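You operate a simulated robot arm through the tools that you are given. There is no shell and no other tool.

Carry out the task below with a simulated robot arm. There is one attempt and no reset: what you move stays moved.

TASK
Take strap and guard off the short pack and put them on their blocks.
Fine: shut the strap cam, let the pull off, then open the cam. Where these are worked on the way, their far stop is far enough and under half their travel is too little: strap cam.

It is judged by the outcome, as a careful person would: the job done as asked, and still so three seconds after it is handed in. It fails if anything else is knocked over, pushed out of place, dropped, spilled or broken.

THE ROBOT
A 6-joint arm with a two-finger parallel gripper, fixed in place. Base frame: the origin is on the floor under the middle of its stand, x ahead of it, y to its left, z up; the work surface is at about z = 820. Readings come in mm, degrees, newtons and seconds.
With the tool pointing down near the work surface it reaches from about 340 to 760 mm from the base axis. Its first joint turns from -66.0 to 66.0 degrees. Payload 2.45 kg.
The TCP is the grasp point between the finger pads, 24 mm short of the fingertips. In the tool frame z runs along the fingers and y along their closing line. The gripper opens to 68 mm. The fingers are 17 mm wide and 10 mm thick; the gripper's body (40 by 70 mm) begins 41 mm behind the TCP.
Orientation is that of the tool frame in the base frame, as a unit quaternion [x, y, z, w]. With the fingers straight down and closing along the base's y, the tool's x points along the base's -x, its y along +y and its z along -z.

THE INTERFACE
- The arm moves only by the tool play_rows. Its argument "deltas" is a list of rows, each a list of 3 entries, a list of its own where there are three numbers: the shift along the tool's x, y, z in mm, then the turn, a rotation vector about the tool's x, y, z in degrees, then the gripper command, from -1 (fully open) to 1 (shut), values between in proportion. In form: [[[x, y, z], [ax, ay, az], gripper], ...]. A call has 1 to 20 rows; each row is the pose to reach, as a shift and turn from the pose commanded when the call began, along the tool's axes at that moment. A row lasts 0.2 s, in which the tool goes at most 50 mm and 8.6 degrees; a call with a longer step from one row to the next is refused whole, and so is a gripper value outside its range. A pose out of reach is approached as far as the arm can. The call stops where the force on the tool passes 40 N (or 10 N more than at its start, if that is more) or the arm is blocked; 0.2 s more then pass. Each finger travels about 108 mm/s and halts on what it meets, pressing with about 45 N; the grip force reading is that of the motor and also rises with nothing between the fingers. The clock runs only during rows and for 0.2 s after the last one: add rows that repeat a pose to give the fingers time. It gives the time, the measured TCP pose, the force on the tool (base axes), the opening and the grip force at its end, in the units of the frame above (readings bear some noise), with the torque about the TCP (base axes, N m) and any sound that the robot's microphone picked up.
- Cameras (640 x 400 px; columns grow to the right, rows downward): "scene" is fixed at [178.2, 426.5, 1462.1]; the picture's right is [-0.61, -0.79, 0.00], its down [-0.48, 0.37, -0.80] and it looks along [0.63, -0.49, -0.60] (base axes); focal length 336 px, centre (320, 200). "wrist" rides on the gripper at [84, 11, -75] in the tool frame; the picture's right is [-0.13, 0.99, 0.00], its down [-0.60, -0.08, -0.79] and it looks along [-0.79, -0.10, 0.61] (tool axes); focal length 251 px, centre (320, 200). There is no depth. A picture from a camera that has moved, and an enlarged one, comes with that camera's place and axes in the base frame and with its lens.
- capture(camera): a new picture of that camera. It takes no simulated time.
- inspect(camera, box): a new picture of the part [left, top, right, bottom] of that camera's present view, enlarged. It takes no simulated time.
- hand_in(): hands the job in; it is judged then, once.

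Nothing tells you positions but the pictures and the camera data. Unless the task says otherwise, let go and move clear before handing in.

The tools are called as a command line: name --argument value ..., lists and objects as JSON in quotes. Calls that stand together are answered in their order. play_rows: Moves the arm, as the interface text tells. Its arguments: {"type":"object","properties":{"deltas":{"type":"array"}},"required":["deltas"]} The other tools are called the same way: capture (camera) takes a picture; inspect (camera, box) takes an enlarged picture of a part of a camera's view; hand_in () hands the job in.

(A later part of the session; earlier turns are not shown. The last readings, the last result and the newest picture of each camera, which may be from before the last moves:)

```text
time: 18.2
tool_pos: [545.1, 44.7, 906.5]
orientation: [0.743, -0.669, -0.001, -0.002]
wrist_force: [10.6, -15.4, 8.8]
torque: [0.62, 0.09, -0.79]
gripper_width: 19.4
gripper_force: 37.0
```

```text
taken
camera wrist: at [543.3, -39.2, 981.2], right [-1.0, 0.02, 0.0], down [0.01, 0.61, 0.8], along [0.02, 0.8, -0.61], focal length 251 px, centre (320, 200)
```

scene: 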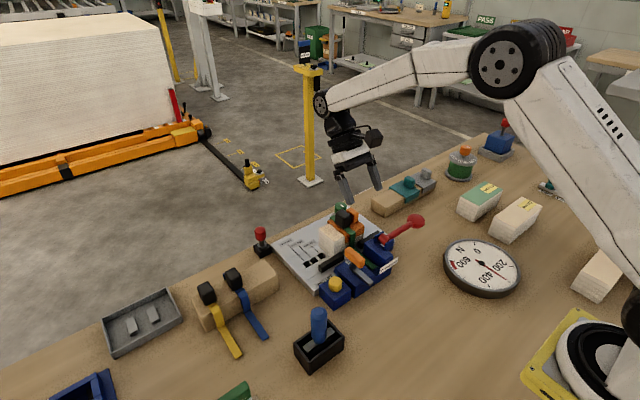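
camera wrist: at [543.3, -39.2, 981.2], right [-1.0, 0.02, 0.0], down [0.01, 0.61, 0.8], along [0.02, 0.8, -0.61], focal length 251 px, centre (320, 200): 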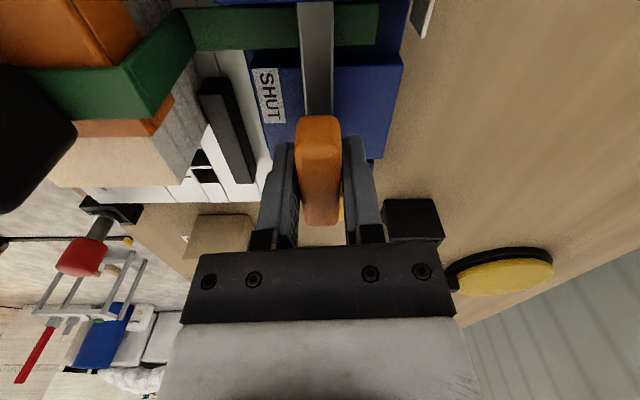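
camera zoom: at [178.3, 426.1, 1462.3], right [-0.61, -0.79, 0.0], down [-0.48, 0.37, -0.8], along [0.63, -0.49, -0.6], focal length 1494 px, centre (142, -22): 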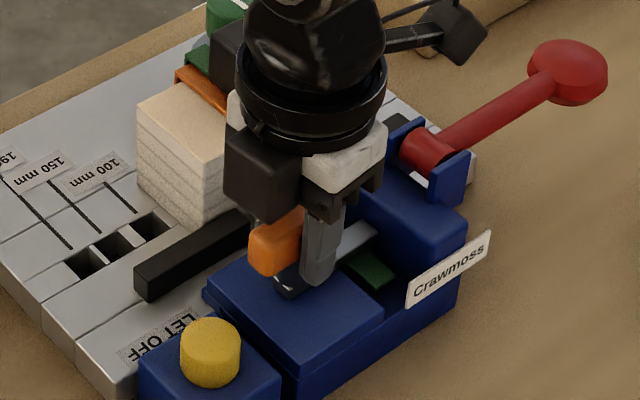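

The stop is firm at 90° — the cam is shut. I'll take out the skew, let go, and rise clear.

play_rows --deltas '[[[0, 0, 0], [0, 0, 3], 1], [[0, 0, 0], [0, 0, 6], 1], [[0, 0, 0], [0, 0, 6], -0.294], [[0, 0, 0], [0, 0, 6], -0.294], [[0, 0, -25], [0, 0, 6], -0.294], [[0, 0, -60], [0, 0, 6], -0.294]]'

inspect --camera "scene" --box '[290, 195, 430, 305]'

capture --camera "wrist"

```text
time: 19.6
tool_pos: [544.5, 46.4, 966.3]
orientation: [0.707, -0.707, -0.003, -0.001]
wrist_force: [-0.2, -0.4, 0.5]
torque: [0.02, 0.01, -0.02]
gripper_width: 44.1
gripper_force: 0.0
```

```text
3.64 times, centred on (360, 250) of scene
camera zoom: at [178.2, 426.5, 1462.2], right [-0.61, -0.79, 0.0], down [-0.48, 0.37, -0.8], along [0.63, -0.49, -0.6], focal length 1223 px, centre (174, 18)
```

zoom: 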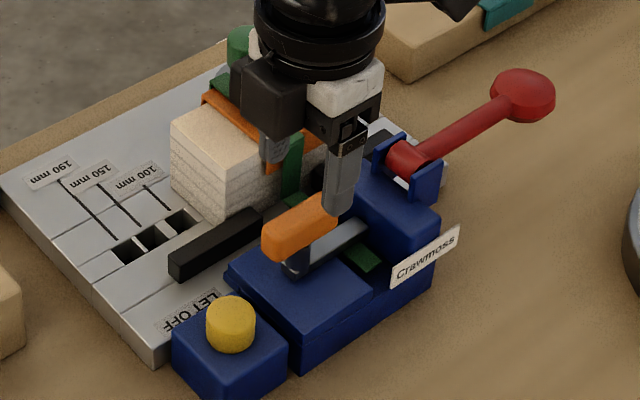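

```text
taken
camera wrist: at [533.6, -37.0, 1040.9], right [-0.99, 0.13, 0.0], down [0.08, 0.6, 0.79], along [0.1, 0.79, -0.61], focal length 251 px, centre (320, 200)
```

wrist: 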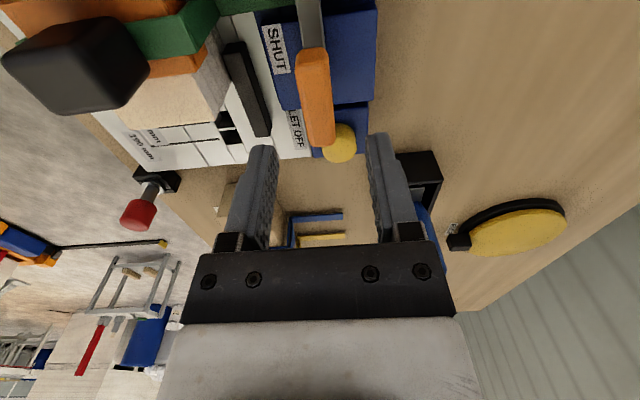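

The cam stays shut with the pull still on. Next I'll close the fingers and go above the yellow LET OFF button at about (535, 105).

play_rows --deltas '[[[-30, 5, 0], [0, 0, 0], 1], [[-58.6, 9.5, 0], [0, 0, 0], 1], [[-58.6, 9.5, 20], [0, 0, 0], 1], [[-58.6, 9.5, 40], [0, 0, 0], 1]]'

inspect --camera "scene" --box '[290, 195, 430, 305]'

capture --camera "wrist"

```text
time: 20.6
tool_pos: [534.8, 104.1, 926.0]
orientation: [-0.707, 0.707, 0.001, 0.002]
wrist_force: [0.9, -0.1, 0.3]
torque: [0.0, 0.03, 0.02]
gripper_width: 0.0
gripper_force: 24.1
```

```text
3.64 times, centred on (360, 250) of scene
camera zoom: at [178.2, 426.5, 1462.1], right [-0.61, -0.79, 0.0], down [-0.48, 0.37, -0.8], along [0.63, -0.49, -0.6], focal length 1223 px, centre (174, 18)
```

zoom: 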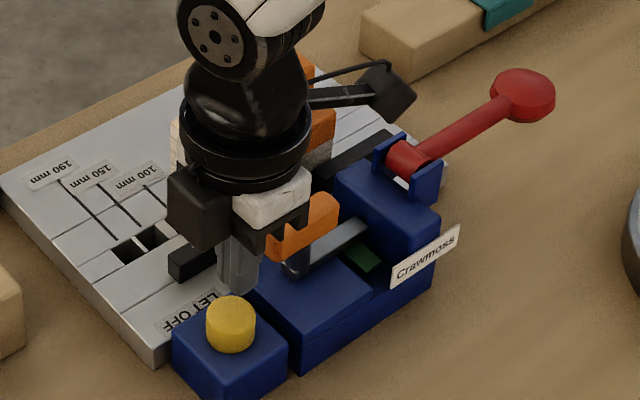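

```text
taken
camera wrist: at [524.3, 21.1, 1001.2], right [-0.99, 0.13, 0.0], down [0.08, 0.6, 0.8], along [0.1, 0.79, -0.61], focal length 251 px, centre (320, 200)
```

wrist: 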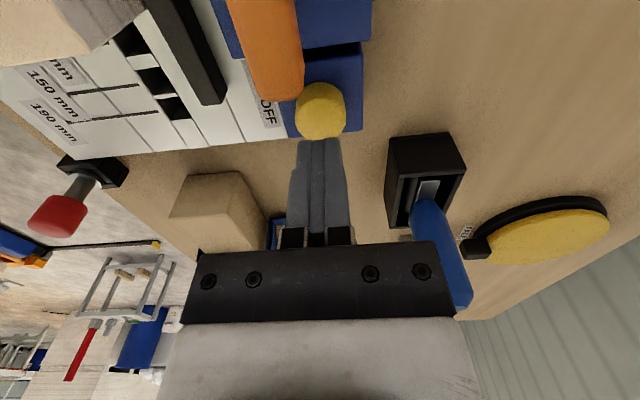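

The fingertips are right above the button. I'll press down in small steps.

play_rows --deltas '[[[0, -1, 8], [0, 0, 0], 1], [[0, -1, 14], [0, 0, 0], 1], [[0, -1, 17], [0, 0, 0], 1], [[0, -1, 20], [0, 0, 0], 1], [[0, -1, 23], [0, 0, 0], 1], [[0, -1, 26], [0, 0, 0], 1], [[0, -1, 29], [0, 0, 0], 1]]'

inspect --camera "scene" --box '[290, 195, 430, 305]'

inspect --camera "scene" --box '[435, 230, 525, 305]'

```text
time: 22.2
tool_pos: [537.3, 104.3, 898.1]
orientation: [0.707, -0.707, -0.001, -0.003]
wrist_force: [0.0, 1.6, 3.5]
torque: [0.03, 0.01, 0.03]
gripper_width: 0.1
gripper_force: 23.5
```

```text
3.64 times, centred on (360, 250) of scene
camera zoom: at [178.1, 426.5, 1462.1], right [-0.61, -0.79, 0.0], down [-0.48, 0.37, -0.8], along [0.63, -0.49, -0.6], focal length 1223 px, centre (174, 18)
```

zoom: 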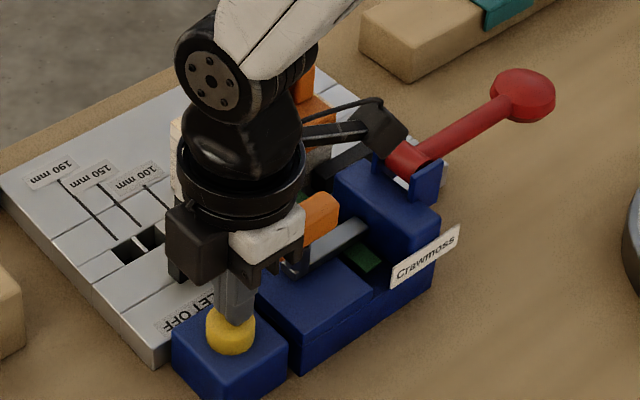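

```text
5.33 times, centred on (480, 268) of scene
camera zoom: at [178.1, 426.5, 1462.1], right [-0.61, -0.79, 0.0], down [-0.48, 0.37, -0.8], along [0.63, -0.49, -0.6], focal length 1793 px, centre (-533, -160)
```

zoom: 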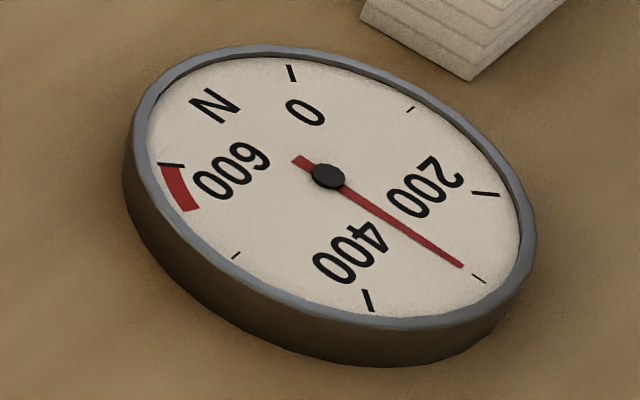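

The tips have just met the button (3.5 N) and the gauge still reads about 300 N. I'll keep pressing in small steps.

play_rows --deltas '[[[0, 0, 2], [0, 0, 0], 1], [[0, 0, 4], [0, 0, 0], 1], [[0, 0, 6], [0, 0, 0], 1], [[0, 0, 8], [0, 0, 0], 1], [[0, 0, 8], [0, 0, 0], 1]]'

inspect --camera "scene" --box '[435, 230, 525, 305]'

capture --camera "scene"

```text
time: 23.4
tool_pos: [536.4, 104.9, 890.4]
orientation: [-0.707, 0.707, 0.001, 0.001]
wrist_force: [0.2, 1.3, 5.6]
torque: [0.07, 0.06, -0.01]
gripper_width: 0.0
gripper_force: 23.9
```

```text
5.33 times, centred on (480, 268) of scene
camera zoom: at [178.1, 426.5, 1462.2], right [-0.61, -0.79, 0.0], down [-0.48, 0.37, -0.8], along [0.63, -0.49, -0.6], focal length 1793 px, centre (-533, -160)
```

zoom: 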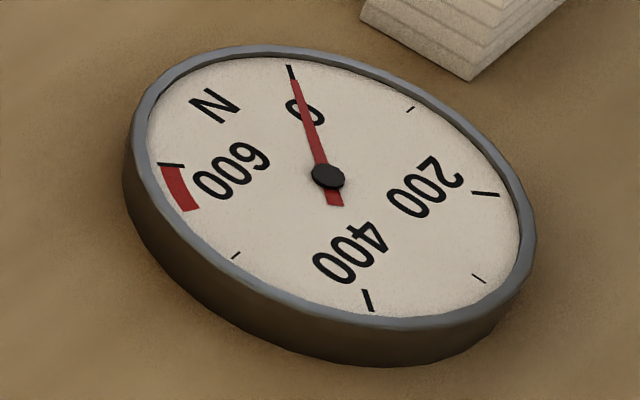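

```text
taken
```

scene: 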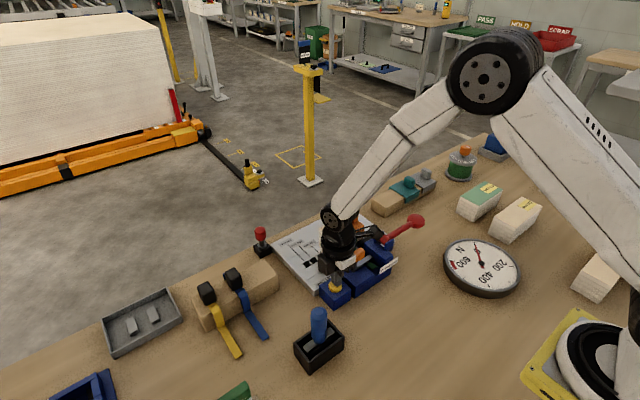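

The gauge dropped to 0: the pull is off. I'll rise and go back over the cam grip to open it.

play_rows --deltas '[[[0, 0, -35], [0, 0, 0], 1], [[0, 0, -75], [0, 0, 0], -0.294], [[30, -5, -75], [0, 0, 0], -0.294], [[59.5, -8.5, -75], [0, 0, 0], -0.294], [[59.5, -8.5, -50], [0, 0, 0], -0.294]]'

capture --camera "wrist"

inspect --camera "scene" --box '[290, 195, 430, 305]'

inspect --camera "scene" --box '[435, 230, 525, 305]'

```text
time: 24.6
tool_pos: [545.7, 44.8, 939.5]
orientation: [-0.707, 0.707, 0.001, 0.002]
wrist_force: [0.4, -0.5, 0.8]
torque: [-0.02, 0.0, 0.02]
gripper_width: 44.0
gripper_force: 0.1
```

```text
taken
camera wrist: at [535.1, -39.3, 1014.3], right [-0.99, 0.13, 0.0], down [0.08, 0.6, 0.8], along [0.1, 0.79, -0.61], focal length 251 px, centre (320, 200)
```

wrist: 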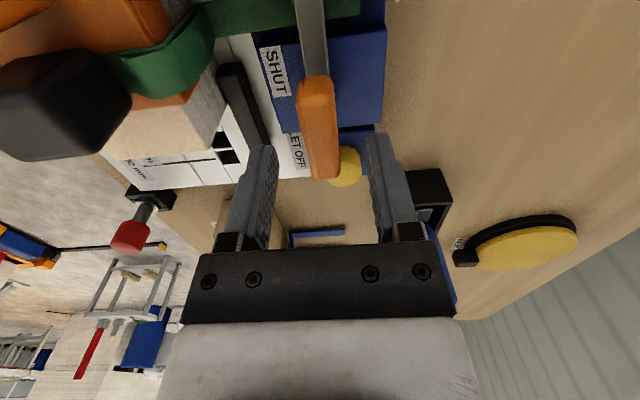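

```text
3.64 times, centred on (360, 250) of scene
camera zoom: at [178.2, 426.5, 1462.1], right [-0.61, -0.79, 0.0], down [-0.48, 0.37, -0.8], along [0.63, -0.49, -0.6], focal length 1223 px, centre (174, 18)
```

zoom: 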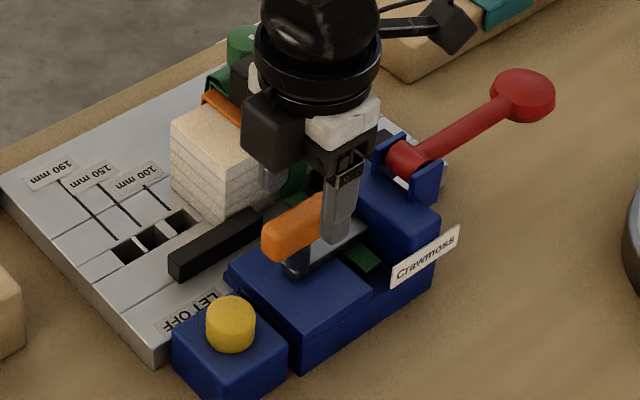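

```text
5.33 times, centred on (480, 268) of scene
camera zoom: at [178.2, 426.5, 1462.1], right [-0.61, -0.79, 0.0], down [-0.48, 0.37, -0.8], along [0.63, -0.49, -0.6], focal length 1793 px, centre (-533, -160)
```

zoom: 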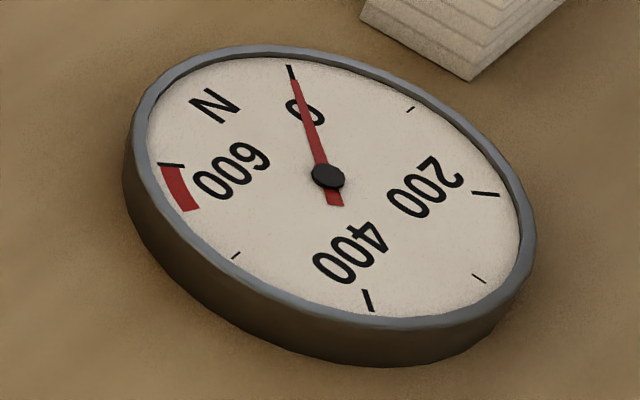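

The pull stays at 0 and the strap has visibly slackened. I'll descend on the grip, close, and turn it back clockwise to its open stop.

play_rows --deltas '[[[0, 0, 15], [0, 0, 0], -0.294], [[0, 0, 33], [0, 0, 0], -0.294], [[0, 0, 33], [0, 0, 0], 1], [[0, 0, 33], [0, 0, 0], 1], [[0, 0, 33], [0, 0, 0], 1]]'

play_rows --deltas '[[[0, 0, 0], [0, 0, 6], 1], [[0, 0, 0], [0, 0, 12], 1], [[0, 0, 0], [0, 0, 18], 1], [[0, 0, 0], [0, 0, 24], 1], [[0, 0, 0], [0, 0, 30], 1]]'

inspect --camera "scene" --box '[310, 205, 410, 295]'

```text
time: 25.8
tool_pos: [545.3, 46.2, 908.7]
orientation: [0.707, -0.707, 0.0, -0.002]
wrist_force: [11.6, -0.9, -4.9]
torque: [-0.08, 0.21, -0.03]
gripper_width: 18.1
gripper_force: 35.8
```

```text
time: 27.0
tool_pos: [545.8, 45.7, 908.2]
orientation: [-0.499, 0.866, 0.001, 0.001]
wrist_force: [8.3, 13.0, 10.6]
torque: [-0.25, 0.05, 0.0]
gripper_width: 17.8
gripper_force: 35.9
```

```text
4.44 times, centred on (360, 250) of scene
camera zoom: at [178.2, 426.9, 1462.0], right [-0.61, -0.79, 0.0], down [-0.48, 0.37, -0.8], along [0.63, -0.49, -0.6], focal length 1494 px, centre (142, -22)
```

zoom: 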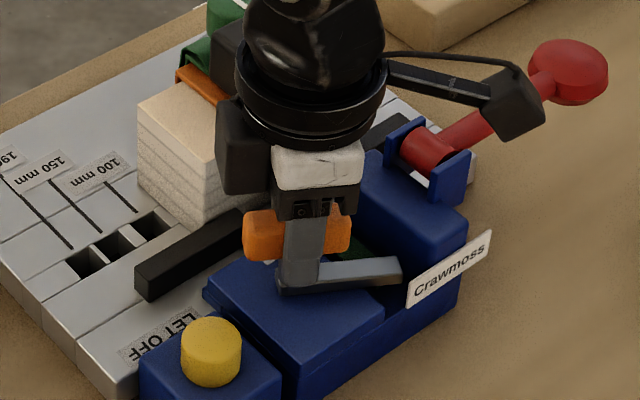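

It turns back freely; now at 60°. Continuing to the open stop.

play_rows --deltas '[[[0, 0, 0], [0, 0, 7], 1], [[0, 0, 0], [0, 0, 14], 1], [[0, 0, 0], [0, 0, 21], 1], [[0, 0, 0], [0, 0, 28], 1], [[0, 0, 0], [0, 0, 35], 1], [[0, 0, 0], [0, 0, 42], 1], [[0, 0, 0], [0, 0, 49], 1], [[0, 0, 0], [0, 0, 56], 1], [[0, 0, 0], [0, 0, 63], 1], [[0, 0, 0], [0, 0, 65], 1]]'

inspect --camera "scene" --box '[310, 205, 410, 295]'

```text
time: 29.2
tool_pos: [544.0, 45.7, 906.5]
orientation: [0.043, 0.999, 0.0, 0.0]
wrist_force: [4.3, 17.3, 15.9]
torque: [-0.1, 0.44, 0.82]
gripper_width: 19.0
gripper_force: 36.6
```

```text
4.44 times, centred on (360, 250) of scene
camera zoom: at [178.0, 426.9, 1462.0], right [-0.61, -0.79, 0.0], down [-0.48, 0.37, -0.8], along [0.63, -0.49, -0.6], focal length 1494 px, centre (142, -22)
```

zoom: 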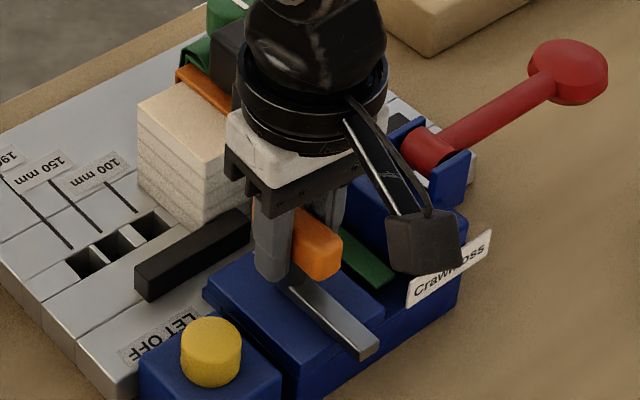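

The handle is back at its open stop. I'll undo the over-turn, release, and rise to look at the strap and guard.

play_rows --deltas '[[[0, 0, 0], [0, 0, -5], 1], [[0, 0, 0], [0, 0, -5], -0.294], [[0, 0, 0], [0, 0, -5], -0.294], [[0, 0, -30], [0, 0, -5], -0.294], [[20, 0, -80], [0, 0, -5], -0.294], [[60, 0, -110], [0, 0, -5], -0.294], [[90, 0, -130], [0, 0, -5], -1], [[90, 0, -130], [0, 0, -5], -1]]'

capture --camera "wrist"

inspect --camera "scene" --box '[310, 190, 410, 290]'

```text
refused: row 5 steps farther than a row can; nothing moved
```

```text
taken
camera wrist: at [462.0, 63.9, 981.5], right [0.21, 0.98, 0.0], down [0.6, -0.13, 0.79], along [0.77, -0.17, -0.61], focal length 251 px, centre (320, 200)
```

wrist: 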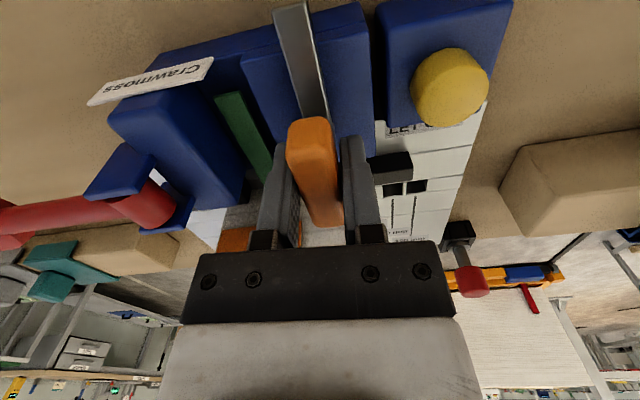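

```text
4.00 times, centred on (360, 240) of scene
camera zoom: at [178.0, 426.9, 1462.0], right [-0.61, -0.79, 0.0], down [-0.48, 0.37, -0.8], along [0.63, -0.49, -0.6], focal length 1345 px, centre (160, 40)
```

zoom: 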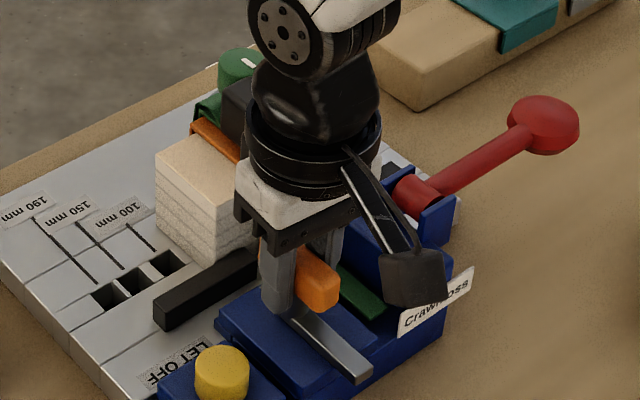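

The last call was refused because one step was too long; nothing moved. I'll resend it with shorter steps.

play_rows --deltas '[[[0, 0, 0], [0, 0, -5], 1], [[0, 0, 0], [0, 0, -5], -0.294], [[0, 0, 0], [0, 0, -5], -0.294], [[0, 0, -30], [0, 0, -5], -0.294], [[10, 0, -70], [0, 0, -5], -0.294], [[40, 0, -105], [0, 0, -5], -0.294], [[75, 0, -130], [0, 0, -5], -1], [[75, 0, -130], [0, 0, -5], -1]]'

capture --camera "wrist"

inspect --camera "scene" --box '[310, 190, 410, 290]'

```text
time: 31.0
tool_pos: [469.9, 51.2, 1038.2]
orientation: [0.001, 1.0, 0.002, 0.0]
wrist_force: [-0.4, -1.0, 0.1]
torque: [-0.03, -0.04, 0.01]
gripper_width: 68.2
gripper_force: 0.1
```

```text
taken
camera wrist: at [386.1, 62.7, 1112.4], right [0.13, 0.99, 0.0], down [0.6, -0.08, 0.79], along [0.79, -0.1, -0.61], focal length 251 px, centre (320, 200)
```

wrist: 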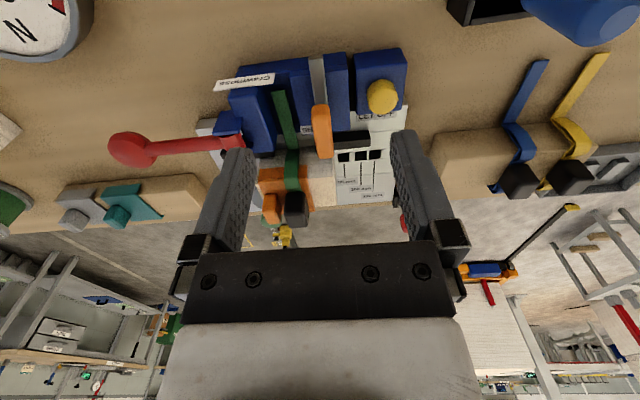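

```text
4.00 times, centred on (360, 240) of scene
camera zoom: at [178.1, 426.5, 1462.1], right [-0.61, -0.79, 0.0], down [-0.48, 0.37, -0.8], along [0.63, -0.49, -0.6], focal length 1345 px, centre (160, 40)
```

zoom: 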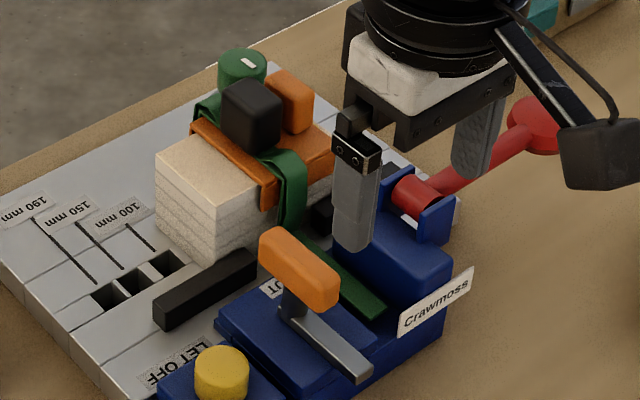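

The cam is open and the strap hangs slack around the pack. I'll measure the strap head and guard knob precisely.

inspect --camera "wrist" --box '[230, 120, 390, 240]'

inspect --camera "scene" --box '[335, 195, 395, 250]'

inspect --camera "wrist" --box '[400, 40, 640, 220]'

inspect --camera "wrist" --box '[0, 140, 240, 260]'

```text
3.33 times, centred on (310, 180) of wrist
camera zoom: at [386.1, 62.7, 1112.4], right [0.13, 0.99, 0.0], down [0.6, -0.08, 0.79], along [0.79, -0.1, -0.61], focal length 838 px, centre (353, 267)
```

zoom: 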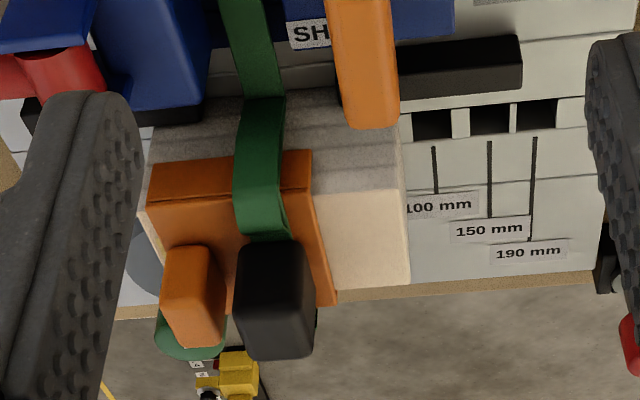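

```text
7.27 times, centred on (365, 222) of scene
camera zoom: at [178.1, 426.5, 1462.1], right [-0.61, -0.79, 0.0], down [-0.48, 0.37, -0.8], along [0.63, -0.49, -0.6], focal length 2445 px, centre (-7, 36)
```

zoom: 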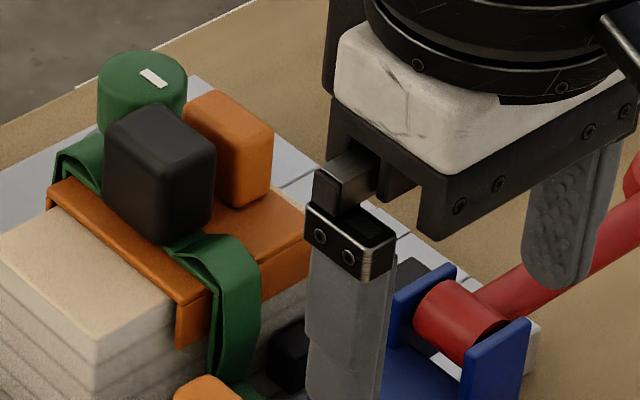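

```text
2.22 times, centred on (520, 130) of wrist
camera zoom: at [386.1, 62.7, 1112.4], right [0.13, 0.99, 0.0], down [0.6, -0.08, 0.79], along [0.79, -0.1, -0.61], focal length 559 px, centre (-124, 356)
```

zoom: 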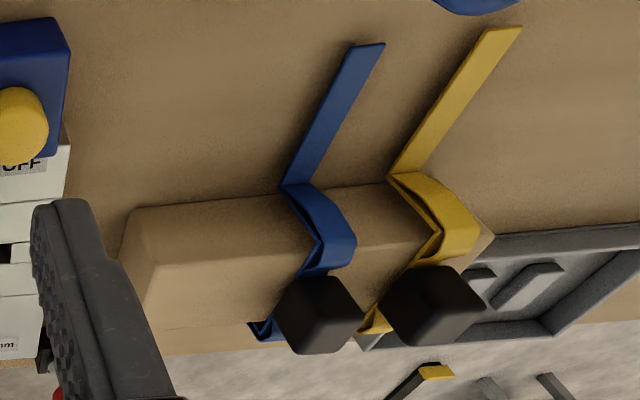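

```text
2.67 times, centred on (120, 200) of wrist
camera zoom: at [386.1, 62.7, 1112.4], right [0.13, 0.99, 0.0], down [0.6, -0.08, 0.79], along [0.79, -0.1, -0.61], focal length 670 px, centre (853, 200)
```

zoom: 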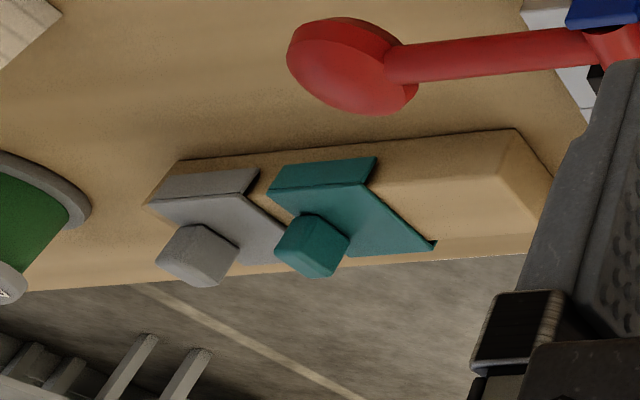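

The strap head centre is at about (640, 0, 930); the guard knob is too close on its −y side for fingers, so I'll grip the head front-to-back. I'll move above it while turning the tool 90°.

play_rows --deltas '[[[-15, -4, 0], [0, 0, -8], -1], [[-31, -9, 0], [0, 0, -16], -1], [[-46, -14, 0], [0, 0, -24], -1], [[-62, -19, 0], [0, 0, -32], -1], [[-77, -23, 0], [0, 0, -40], -1], [[-93, -28, 0], [0, 0, -48], -1], [[-108, -32, 0], [0, 0, -56], -1], [[-124, -37, 0], [0, 0, -64], -1], [[-139, -42, 0], [0, 0, -72], -1], [[-155, -46, 0], [0, 0, -80], -1], [[-170, -51, 10], [0, 0, -88], -1], [[-170, -51, 20], [0, 0, -90], -1]]'

capture --camera "wrist"

inspect --camera "scene" --box '[310, 160, 420, 260]'

```text
time: 33.6
tool_pos: [639.2, -0.7, 1016.7]
orientation: [0.707, -0.707, -0.001, -0.002]
wrist_force: [0.9, -0.8, 0.7]
torque: [-0.04, -0.01, -0.02]
gripper_width: 68.1
gripper_force: 0.0
```

```text
taken
camera wrist: at [629.4, -84.0, 1090.8], right [-0.99, 0.13, 0.0], down [0.08, 0.6, 0.8], along [0.1, 0.79, -0.61], focal length 251 px, centre (320, 200)
```

wrist: 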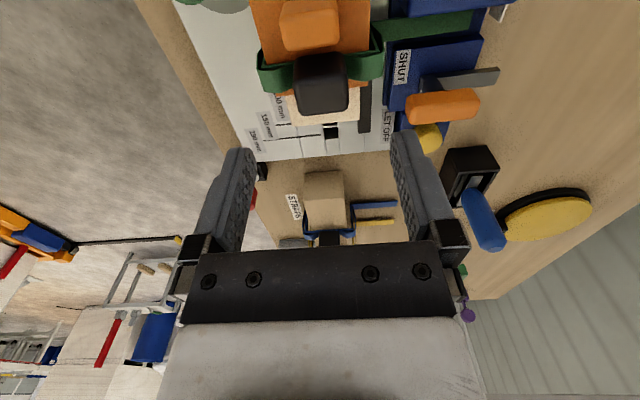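

```text
4.00 times, centred on (365, 210) of scene
camera zoom: at [178.2, 426.5, 1462.1], right [-0.61, -0.79, 0.0], down [-0.48, 0.37, -0.8], along [0.63, -0.49, -0.6], focal length 1345 px, centre (140, 160)
```

zoom: 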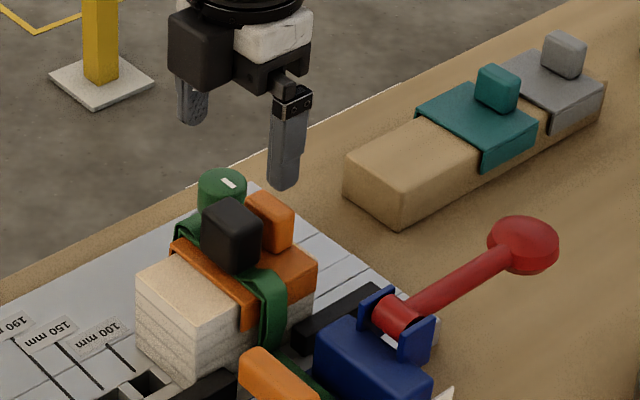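

I'm above the strap head. One closer look at head size and the strap's height around it before descending.

inspect --camera "wrist" --box '[240, 0, 400, 130]'

```text
3.08 times, centred on (320, 65) of wrist
camera zoom: at [629.4, -84.0, 1090.8], right [-0.99, 0.13, 0.0], down [0.08, 0.6, 0.8], along [0.1, 0.79, -0.61], focal length 774 px, centre (320, 615)
```

zoom: 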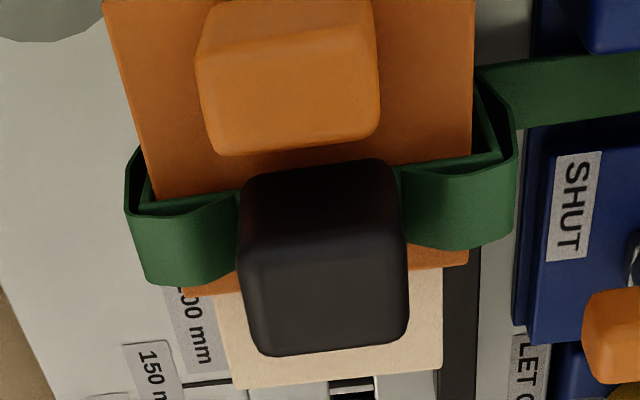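

The head is about 31 mm deep in x. I'll narrow the opening to about 50 mm and descend so the tips stay just above the strap band, then close.

play_rows --deltas '[[[0, 0, 0], [0, 0, 0], -0.5], [[0, 0, 25], [0, 0, 0], -0.5], [[0, 0, 45], [0, 0, 0], -0.5], [[0, 0, 60], [0, 0, 0], -0.5], [[0, 0, 66], [0, 0, 0], -0.5], [[0, 0, 70], [0, 0, 0], -0.5], [[0, 0, 70], [0, 0, 0], -0.5]]'

capture --camera "wrist"

inspect --camera "scene" --box '[320, 180, 410, 260]'

```text
time: 35.2
tool_pos: [640.4, -0.0, 946.2]
orientation: [0.707, -0.707, -0.001, -0.001]
wrist_force: [-0.1, -0.2, 0.6]
torque: [0.02, 0.01, 0.01]
gripper_width: 51.1
gripper_force: 0.0
```

```text
taken
camera wrist: at [629.9, -83.5, 1021.0], right [-0.99, 0.13, 0.0], down [0.08, 0.6, 0.8], along [0.1, 0.79, -0.61], focal length 251 px, centre (320, 200)
```

wrist: 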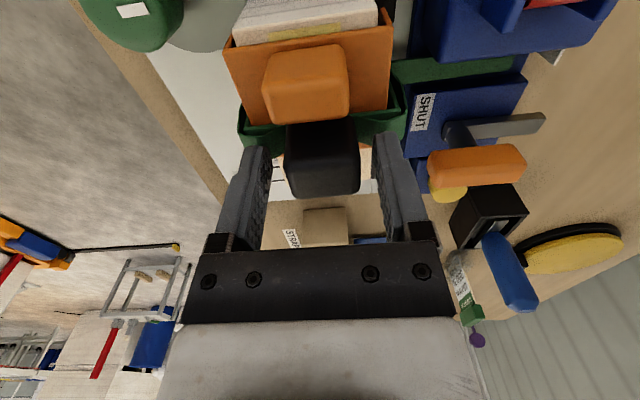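

```text
5.00 times, centred on (365, 220) of scene
camera zoom: at [178.2, 426.5, 1462.1], right [-0.61, -0.79, 0.0], down [-0.48, 0.37, -0.8], along [0.63, -0.49, -0.6], focal length 1681 px, centre (95, 100)
```

zoom: 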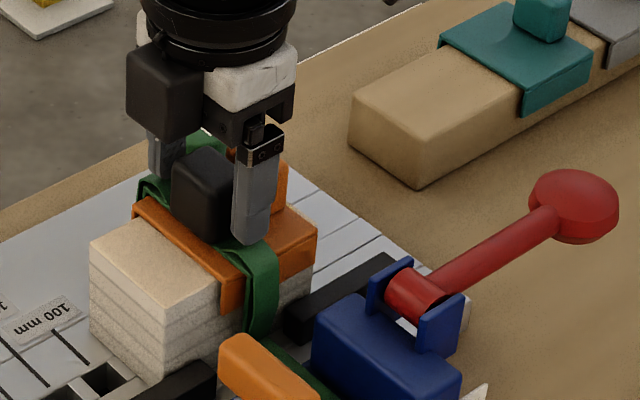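

The fingers straddle the head with no contact. Closing now.

play_rows --deltas '[[[0, 0, 0], [0, 0, 0], 1], [[0, 0, 0], [0, 0, 0], 1], [[0, 0, 0], [0, 0, 0], 1]]'

inspect --camera "scene" --box '[320, 180, 410, 260]'

capture --camera "wrist"

```text
time: 36.0
tool_pos: [640.0, 0.0, 947.0]
orientation: [-0.707, 0.708, 0.001, 0.001]
wrist_force: [0.7, 0.7, 0.3]
torque: [-0.02, -0.05, 0.01]
gripper_width: 33.2
gripper_force: 44.7
```

```text
5.00 times, centred on (365, 220) of scene
camera zoom: at [178.2, 426.5, 1462.1], right [-0.61, -0.79, 0.0], down [-0.48, 0.37, -0.8], along [0.63, -0.49, -0.6], focal length 1681 px, centre (95, 100)
```

zoom: 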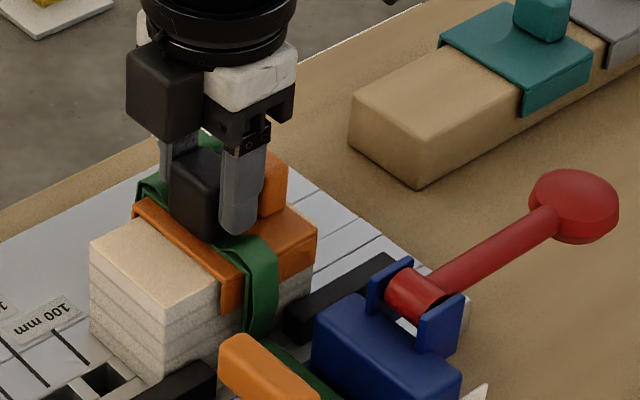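

```text
taken
camera wrist: at [629.8, -83.5, 1021.1], right [-0.99, 0.13, 0.0], down [0.08, 0.6, 0.8], along [0.1, 0.79, -0.61], focal length 251 px, centre (320, 200)
```

wrist: 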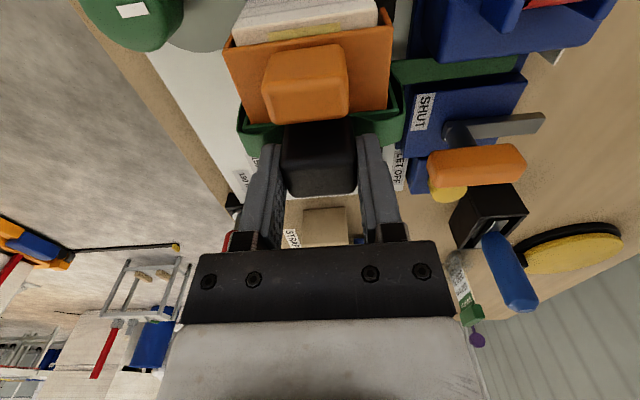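

Held at 33 mm width with no side load. I'll lift straight up slowly and watch that the guard and pack stay put.

play_rows --deltas '[[[0, 0, -4], [0, 0, 0], 1], [[0, 0, -8], [0, 0, 0], 1], [[0, 0, -12], [0, 0, 0], 1], [[0, 0, -16], [0, 0, 0], 1], [[0, 0, -20], [0, 0, 0], 1]]'

inspect --camera "scene" --box '[310, 170, 410, 270]'

capture --camera "wrist"

```text
time: 37.2
tool_pos: [639.4, 1.9, 967.3]
orientation: [-0.707, 0.707, 0.002, 0.002]
wrist_force: [-0.4, 0.0, -0.2]
torque: [0.04, -0.04, 0.03]
gripper_width: 33.0
gripper_force: 45.2
```

```text
4.00 times, centred on (360, 220) of scene
camera zoom: at [178.2, 426.5, 1462.1], right [-0.61, -0.79, 0.0], down [-0.48, 0.37, -0.8], along [0.63, -0.49, -0.6], focal length 1345 px, centre (160, 120)
```

zoom: 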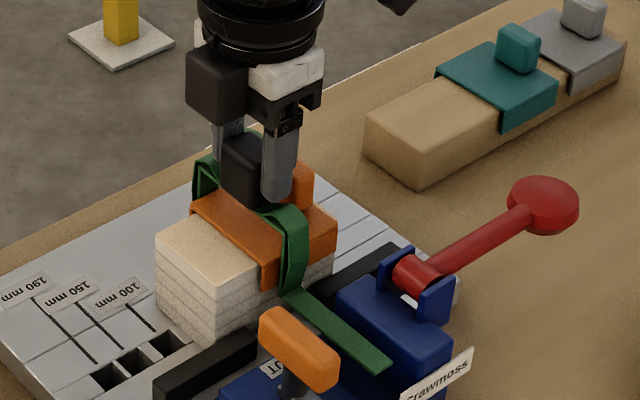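

```text
taken
camera wrist: at [629.6, -83.3, 1041.2], right [-0.99, 0.13, 0.0], down [0.08, 0.6, 0.79], along [0.1, 0.79, -0.61], focal length 251 px, centre (320, 200)
```

wrist: 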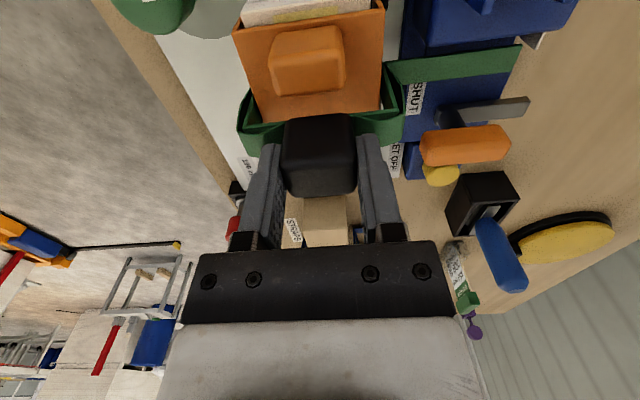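

The strap is rising cleanly with its tail, and the guard and pack stayed put. I'll continue straight up until the legs clear the pack.

play_rows --deltas '[[[0, 0, -10], [0, 0, 0], 1], [[0, 0, -20], [0, 0, 0], 1], [[0, 0, -32], [0, 0, 0], 1], [[0, 0, -46], [0, 0, 0], 1], [[0, 0, -62], [0, 0, 0], 1], [[0, 0, -80], [0, 0, 0], 1], [[0, 0, -98], [0, 0, 0], 1]]'

inspect --camera "scene" --box '[290, 130, 430, 270]'

capture --camera "wrist"

```text
time: 38.8
tool_pos: [640.8, 0.2, 1063.9]
orientation: [0.707, -0.707, -0.001, -0.001]
wrist_force: [0.3, -0.4, -0.8]
torque: [0.02, -0.03, -0.04]
gripper_width: 33.4
gripper_force: 45.7
```

```text
2.86 times, centred on (360, 200) of scene
camera zoom: at [178.2, 426.5, 1462.1], right [-0.61, -0.79, 0.0], down [-0.48, 0.37, -0.8], along [0.63, -0.49, -0.6], focal length 961 px, centre (206, 200)
```

zoom: 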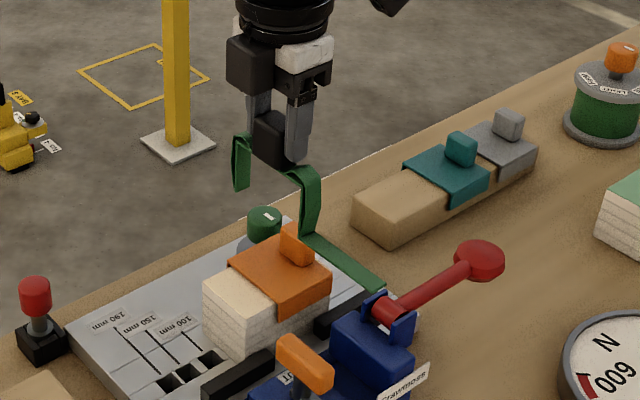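

```text
taken
camera wrist: at [629.1, -83.5, 1138.4], right [-0.99, 0.13, 0.0], down [0.08, 0.6, 0.79], along [0.1, 0.79, -0.61], focal length 251 px, centre (320, 200)
```

wrist: 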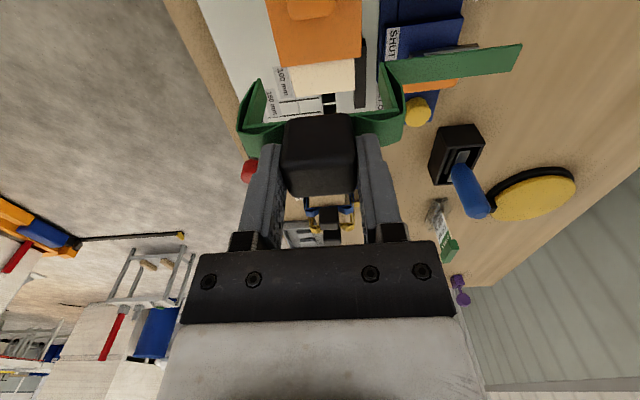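

The strap is off and clear. I'll carry it at this height to above the free end of the strap block, near (660, 225).

play_rows --deltas '[[[-15, -2, 0], [0, 0, 0], 1], [[-40, -4, 0], [0, 0, 0], 1], [[-70, -6, 0], [0, 0, 0], 1], [[-105, -9, 0], [0, 0, 0], 1], [[-140, -12, 0], [0, 0, 0], 1], [[-175, -15, 0], [0, 0, 0], 1], [[-205, -18, 0], [0, 0, 0], 1], [[-220, -19, 0], [0, 0, 0], 1], [[-225, -19, 0], [0, 0, 0], 1], [[-225, -19, 0], [0, 0, 0], 1]]'

capture --camera "wrist"

inspect --camera "scene" --box '[170, 170, 330, 350]'

```text
time: 41.0
tool_pos: [658.3, 224.4, 1065.1]
orientation: [-0.707, 0.707, 0.001, 0.001]
wrist_force: [0.0, -0.3, -0.9]
torque: [0.0, 0.02, -0.01]
gripper_width: 33.1
gripper_force: 45.0
```

```text
taken
camera wrist: at [648.3, 141.5, 1139.9], right [-0.99, 0.13, 0.0], down [0.08, 0.6, 0.79], along [0.1, 0.79, -0.61], focal length 251 px, centre (320, 200)
```

wrist: 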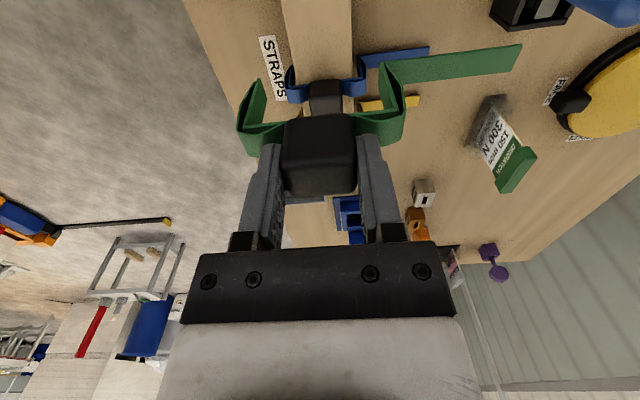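

```text
2.22 times, centred on (250, 260) of scene
camera zoom: at [178.2, 426.5, 1462.1], right [-0.61, -0.79, 0.0], down [-0.48, 0.37, -0.8], along [0.63, -0.49, -0.6], focal length 747 px, centre (476, 67)
```

zoom: 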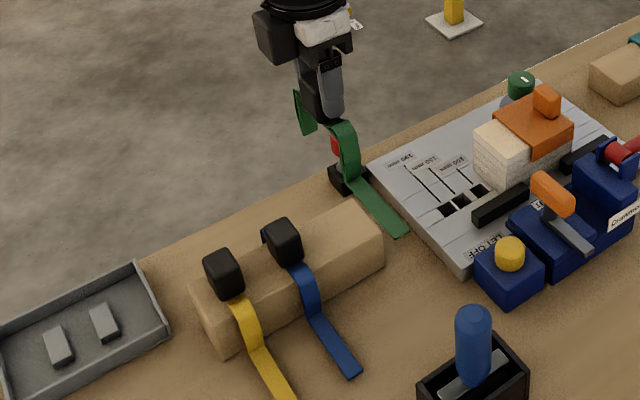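

The strap hangs over the free part of the block; block top spans x ≈ 631–684, and the neighbouring heads sit at x ≈ 661. I'll lower part way and check that the legs will straddle the block.

play_rows --deltas '[[[0, -1.3, 15], [0, 0, 0], 1], [[0, -1.3, 35], [0, 0, 0], 1], [[0, -1.3, 55], [0, 0, 0], 1], [[0, -1.3, 70], [0, 0, 0], 1], [[0, -1.3, 75], [0, 0, 0], 1]]'

capture --camera "wrist"

inspect --camera "scene" --box '[190, 200, 330, 350]'

inspect --camera "wrist" --box '[220, 0, 440, 140]'

```text
time: 42.2
tool_pos: [657.2, 225.3, 991.3]
orientation: [0.707, -0.707, -0.001, -0.002]
wrist_force: [0.4, -0.3, -0.3]
torque: [0.0, 0.0, -0.03]
gripper_width: 33.3
gripper_force: 44.8
```

```text
taken
camera wrist: at [648.7, 141.7, 1065.7], right [-0.99, 0.13, 0.0], down [0.08, 0.6, 0.8], along [0.1, 0.79, -0.61], focal length 251 px, centre (320, 200)
```

wrist: 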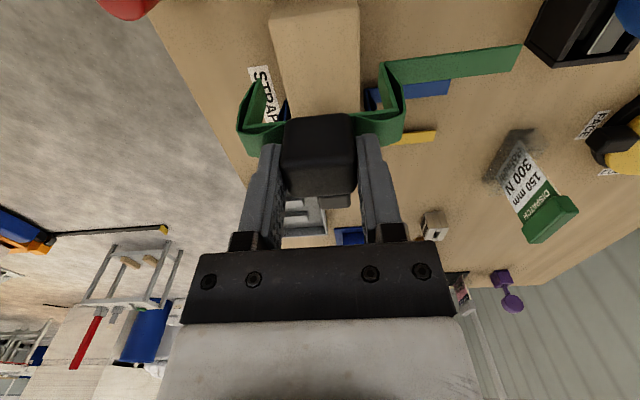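

```text
2.67 times, centred on (260, 275) of scene
camera zoom: at [178.2, 426.5, 1462.1], right [-0.61, -0.79, 0.0], down [-0.48, 0.37, -0.8], along [0.63, -0.49, -0.6], focal length 897 px, centre (480, 0)
```

zoom: 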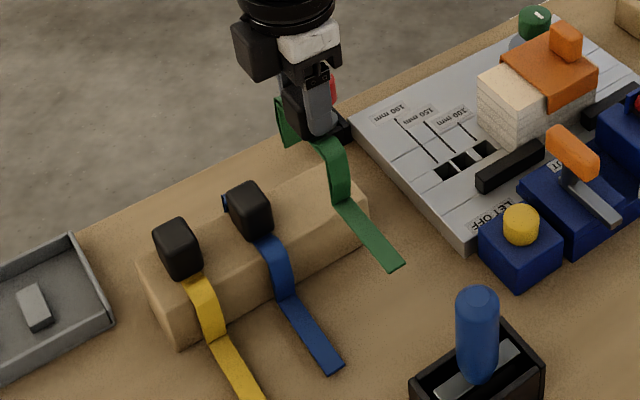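

```text
2.86 times, centred on (330, 70) of wrist
camera zoom: at [648.7, 141.7, 1065.7], right [-0.99, 0.13, 0.0], down [0.08, 0.6, 0.8], along [0.1, 0.79, -0.61], focal length 718 px, centre (291, 571)
```

zoom: 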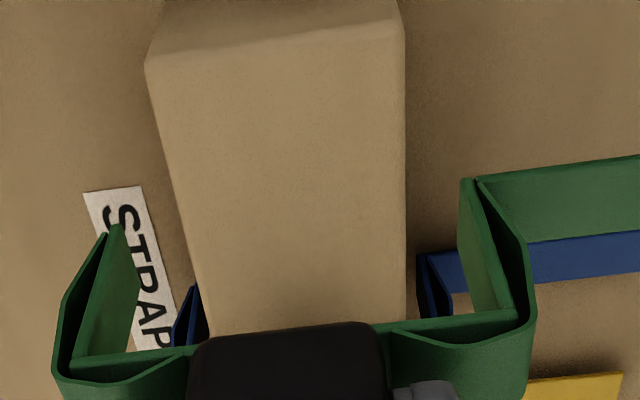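

The leg ends (x ≈ 617 and 701) straddle the block with about 15 mm to spare on each side. Lowering further.

play_rows --deltas '[[[0, 0, 10], [0, 0, 0], 1], [[0, 0, 22], [0, 0, 0], 1], [[0, 0, 34], [0, 0, 0], 1], [[0, 0, 46], [0, 0, 0], 1], [[0, 0, 56], [0, 0, 0], 1], [[0, 0, 62], [0, 0, 0], 1], [[0, 0, 65], [0, 0, 0], 1]]'

capture --camera "wrist"

inspect --camera "scene" --box '[190, 220, 310, 340]'

```text
time: 43.8
tool_pos: [658.3, 223.4, 926.7]
orientation: [0.707, -0.707, -0.001, -0.001]
wrist_force: [-0.4, -0.1, -0.5]
torque: [-0.02, -0.02, 0.0]
gripper_width: 33.4
gripper_force: 44.8
```

```text
taken
camera wrist: at [649.2, 141.7, 1000.1], right [-0.99, 0.13, 0.0], down [0.08, 0.6, 0.8], along [0.1, 0.79, -0.61], focal length 251 px, centre (320, 200)
```

wrist: 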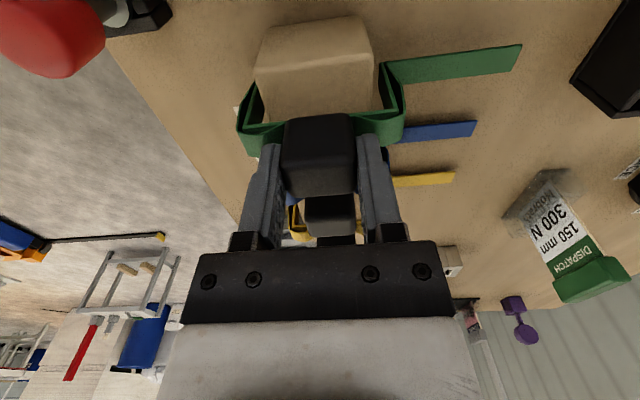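

```text
3.33 times, centred on (250, 280) of scene
camera zoom: at [178.2, 426.5, 1462.1], right [-0.61, -0.79, 0.0], down [-0.48, 0.37, -0.8], along [0.63, -0.49, -0.6], focal length 1121 px, centre (553, -67)
```

zoom: 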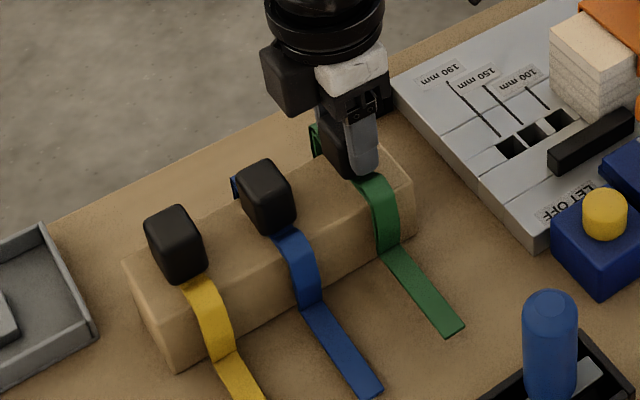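

The green strap is straddling the block beside the others. I'll lower the last few millimetres gently until it seats.

play_rows --deltas '[[[0, 0, 3], [0, 0, 0], 1], [[0, 0, 6], [0, 0, 0], 1], [[0, 0, 8], [0, 0, 0], 1], [[0, 0, 9], [0, 0, 0], 1]]'

inspect --camera "scene" --box '[190, 220, 310, 340]'

```text
time: 44.8
tool_pos: [660.6, 224.7, 917.2]
orientation: [-0.707, 0.707, 0.001, 0.001]
wrist_force: [1.0, 0.3, 0.7]
torque: [-0.01, 0.02, 0.01]
gripper_width: 33.1
gripper_force: 45.6
```

```text
3.33 times, centred on (250, 280) of scene
camera zoom: at [178.2, 426.5, 1462.1], right [-0.61, -0.79, 0.0], down [-0.48, 0.37, -0.8], along [0.63, -0.49, -0.6], focal length 1121 px, centre (553, -67)
```

zoom: 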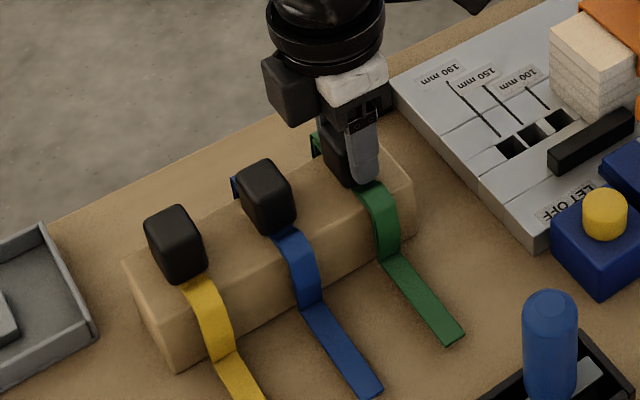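

The knee of the green strap is now level with the others. I'll ease down a few more millimetres to feel the seat.

play_rows --deltas '[[[0, 0, 1], [0, 0, 0], 1], [[0, 0, 2], [0, 0, 0], 1], [[0, 0, 3], [0, 0, 0], 1], [[0, 0, 3], [0, 0, 0], 1]]'

inspect --camera "scene" --box '[190, 220, 310, 340]'

```text
time: 45.8
tool_pos: [660.5, 224.7, 914.9]
orientation: [0.708, -0.706, 0.0, -0.001]
wrist_force: [-1.2, -1.7, 9.7]
torque: [-0.09, 0.21, -0.01]
gripper_width: 33.5
gripper_force: 45.0
```

```text
3.33 times, centred on (250, 280) of scene
camera zoom: at [177.9, 426.4, 1462.2], right [-0.61, -0.79, 0.0], down [-0.48, 0.37, -0.8], along [0.63, -0.49, -0.6], focal length 1121 px, centre (553, -67)
```

zoom: 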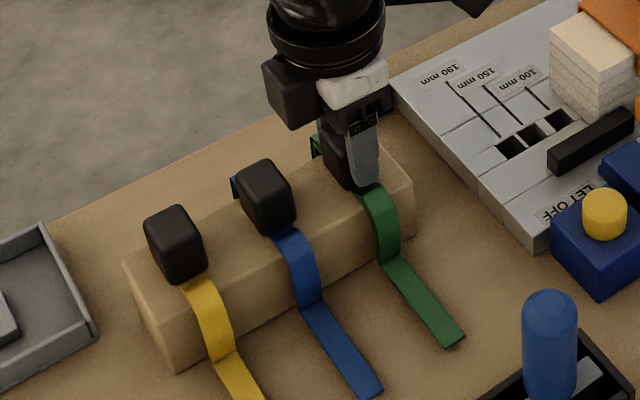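

It's seated (about 10 N up). I'll ease the load, open, and rise straight up.

play_rows --deltas '[[[0, 0, -0.7], [0, 0, 0], 1], [[0, 0, -0.7], [0, 0, 0], -0.3], [[0, 0, -0.7], [0, 0, 0], -0.5], [[0, 0, -0.7], [0, 0, 0], -0.5], [[0, 0, -15], [0, 0, 0], -0.5], [[0, 0, -40], [0, 0, 0], -0.5], [[0, 0, -80], [0, 0, 0], -0.5], [[0, 0, -120], [0, 0, 0], -0.5]]'

capture --camera "wrist"

inspect --camera "scene" --box '[190, 220, 310, 340]'

```text
time: 47.6
tool_pos: [658.9, 225.9, 1032.2]
orientation: [-0.707, 0.707, 0.002, 0.001]
wrist_force: [-0.8, 0.4, 0.3]
torque: [0.03, -0.03, 0.01]
gripper_width: 51.0
gripper_force: 0.2
```

```text
taken
camera wrist: at [649.2, 142.4, 1107.5], right [-0.99, 0.13, 0.0], down [0.08, 0.6, 0.79], along [0.1, 0.79, -0.61], focal length 251 px, centre (320, 200)
```

wrist: 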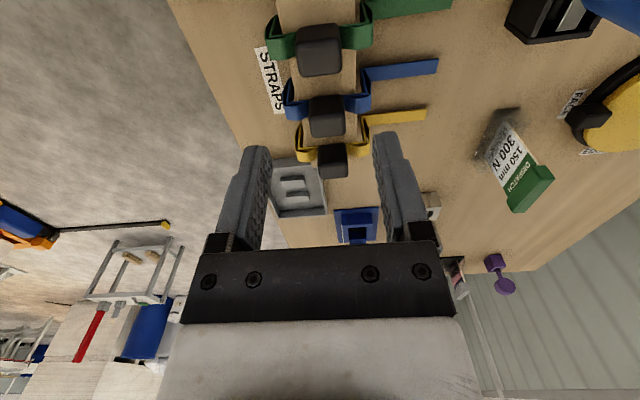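

```text
3.33 times, centred on (250, 280) of scene
camera zoom: at [178.1, 426.5, 1462.2], right [-0.61, -0.79, 0.0], down [-0.48, 0.37, -0.8], along [0.63, -0.49, -0.6], focal length 1121 px, centre (553, -67)
```

zoom: 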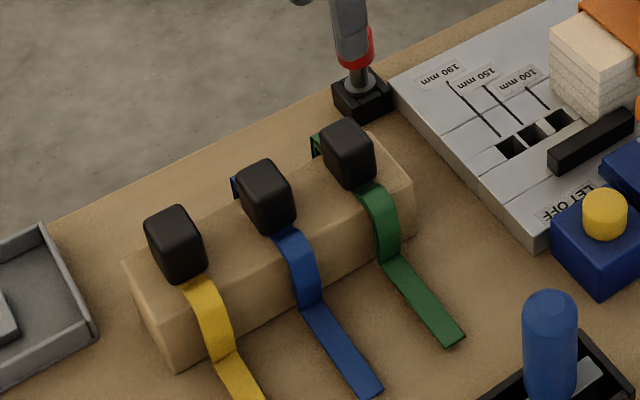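

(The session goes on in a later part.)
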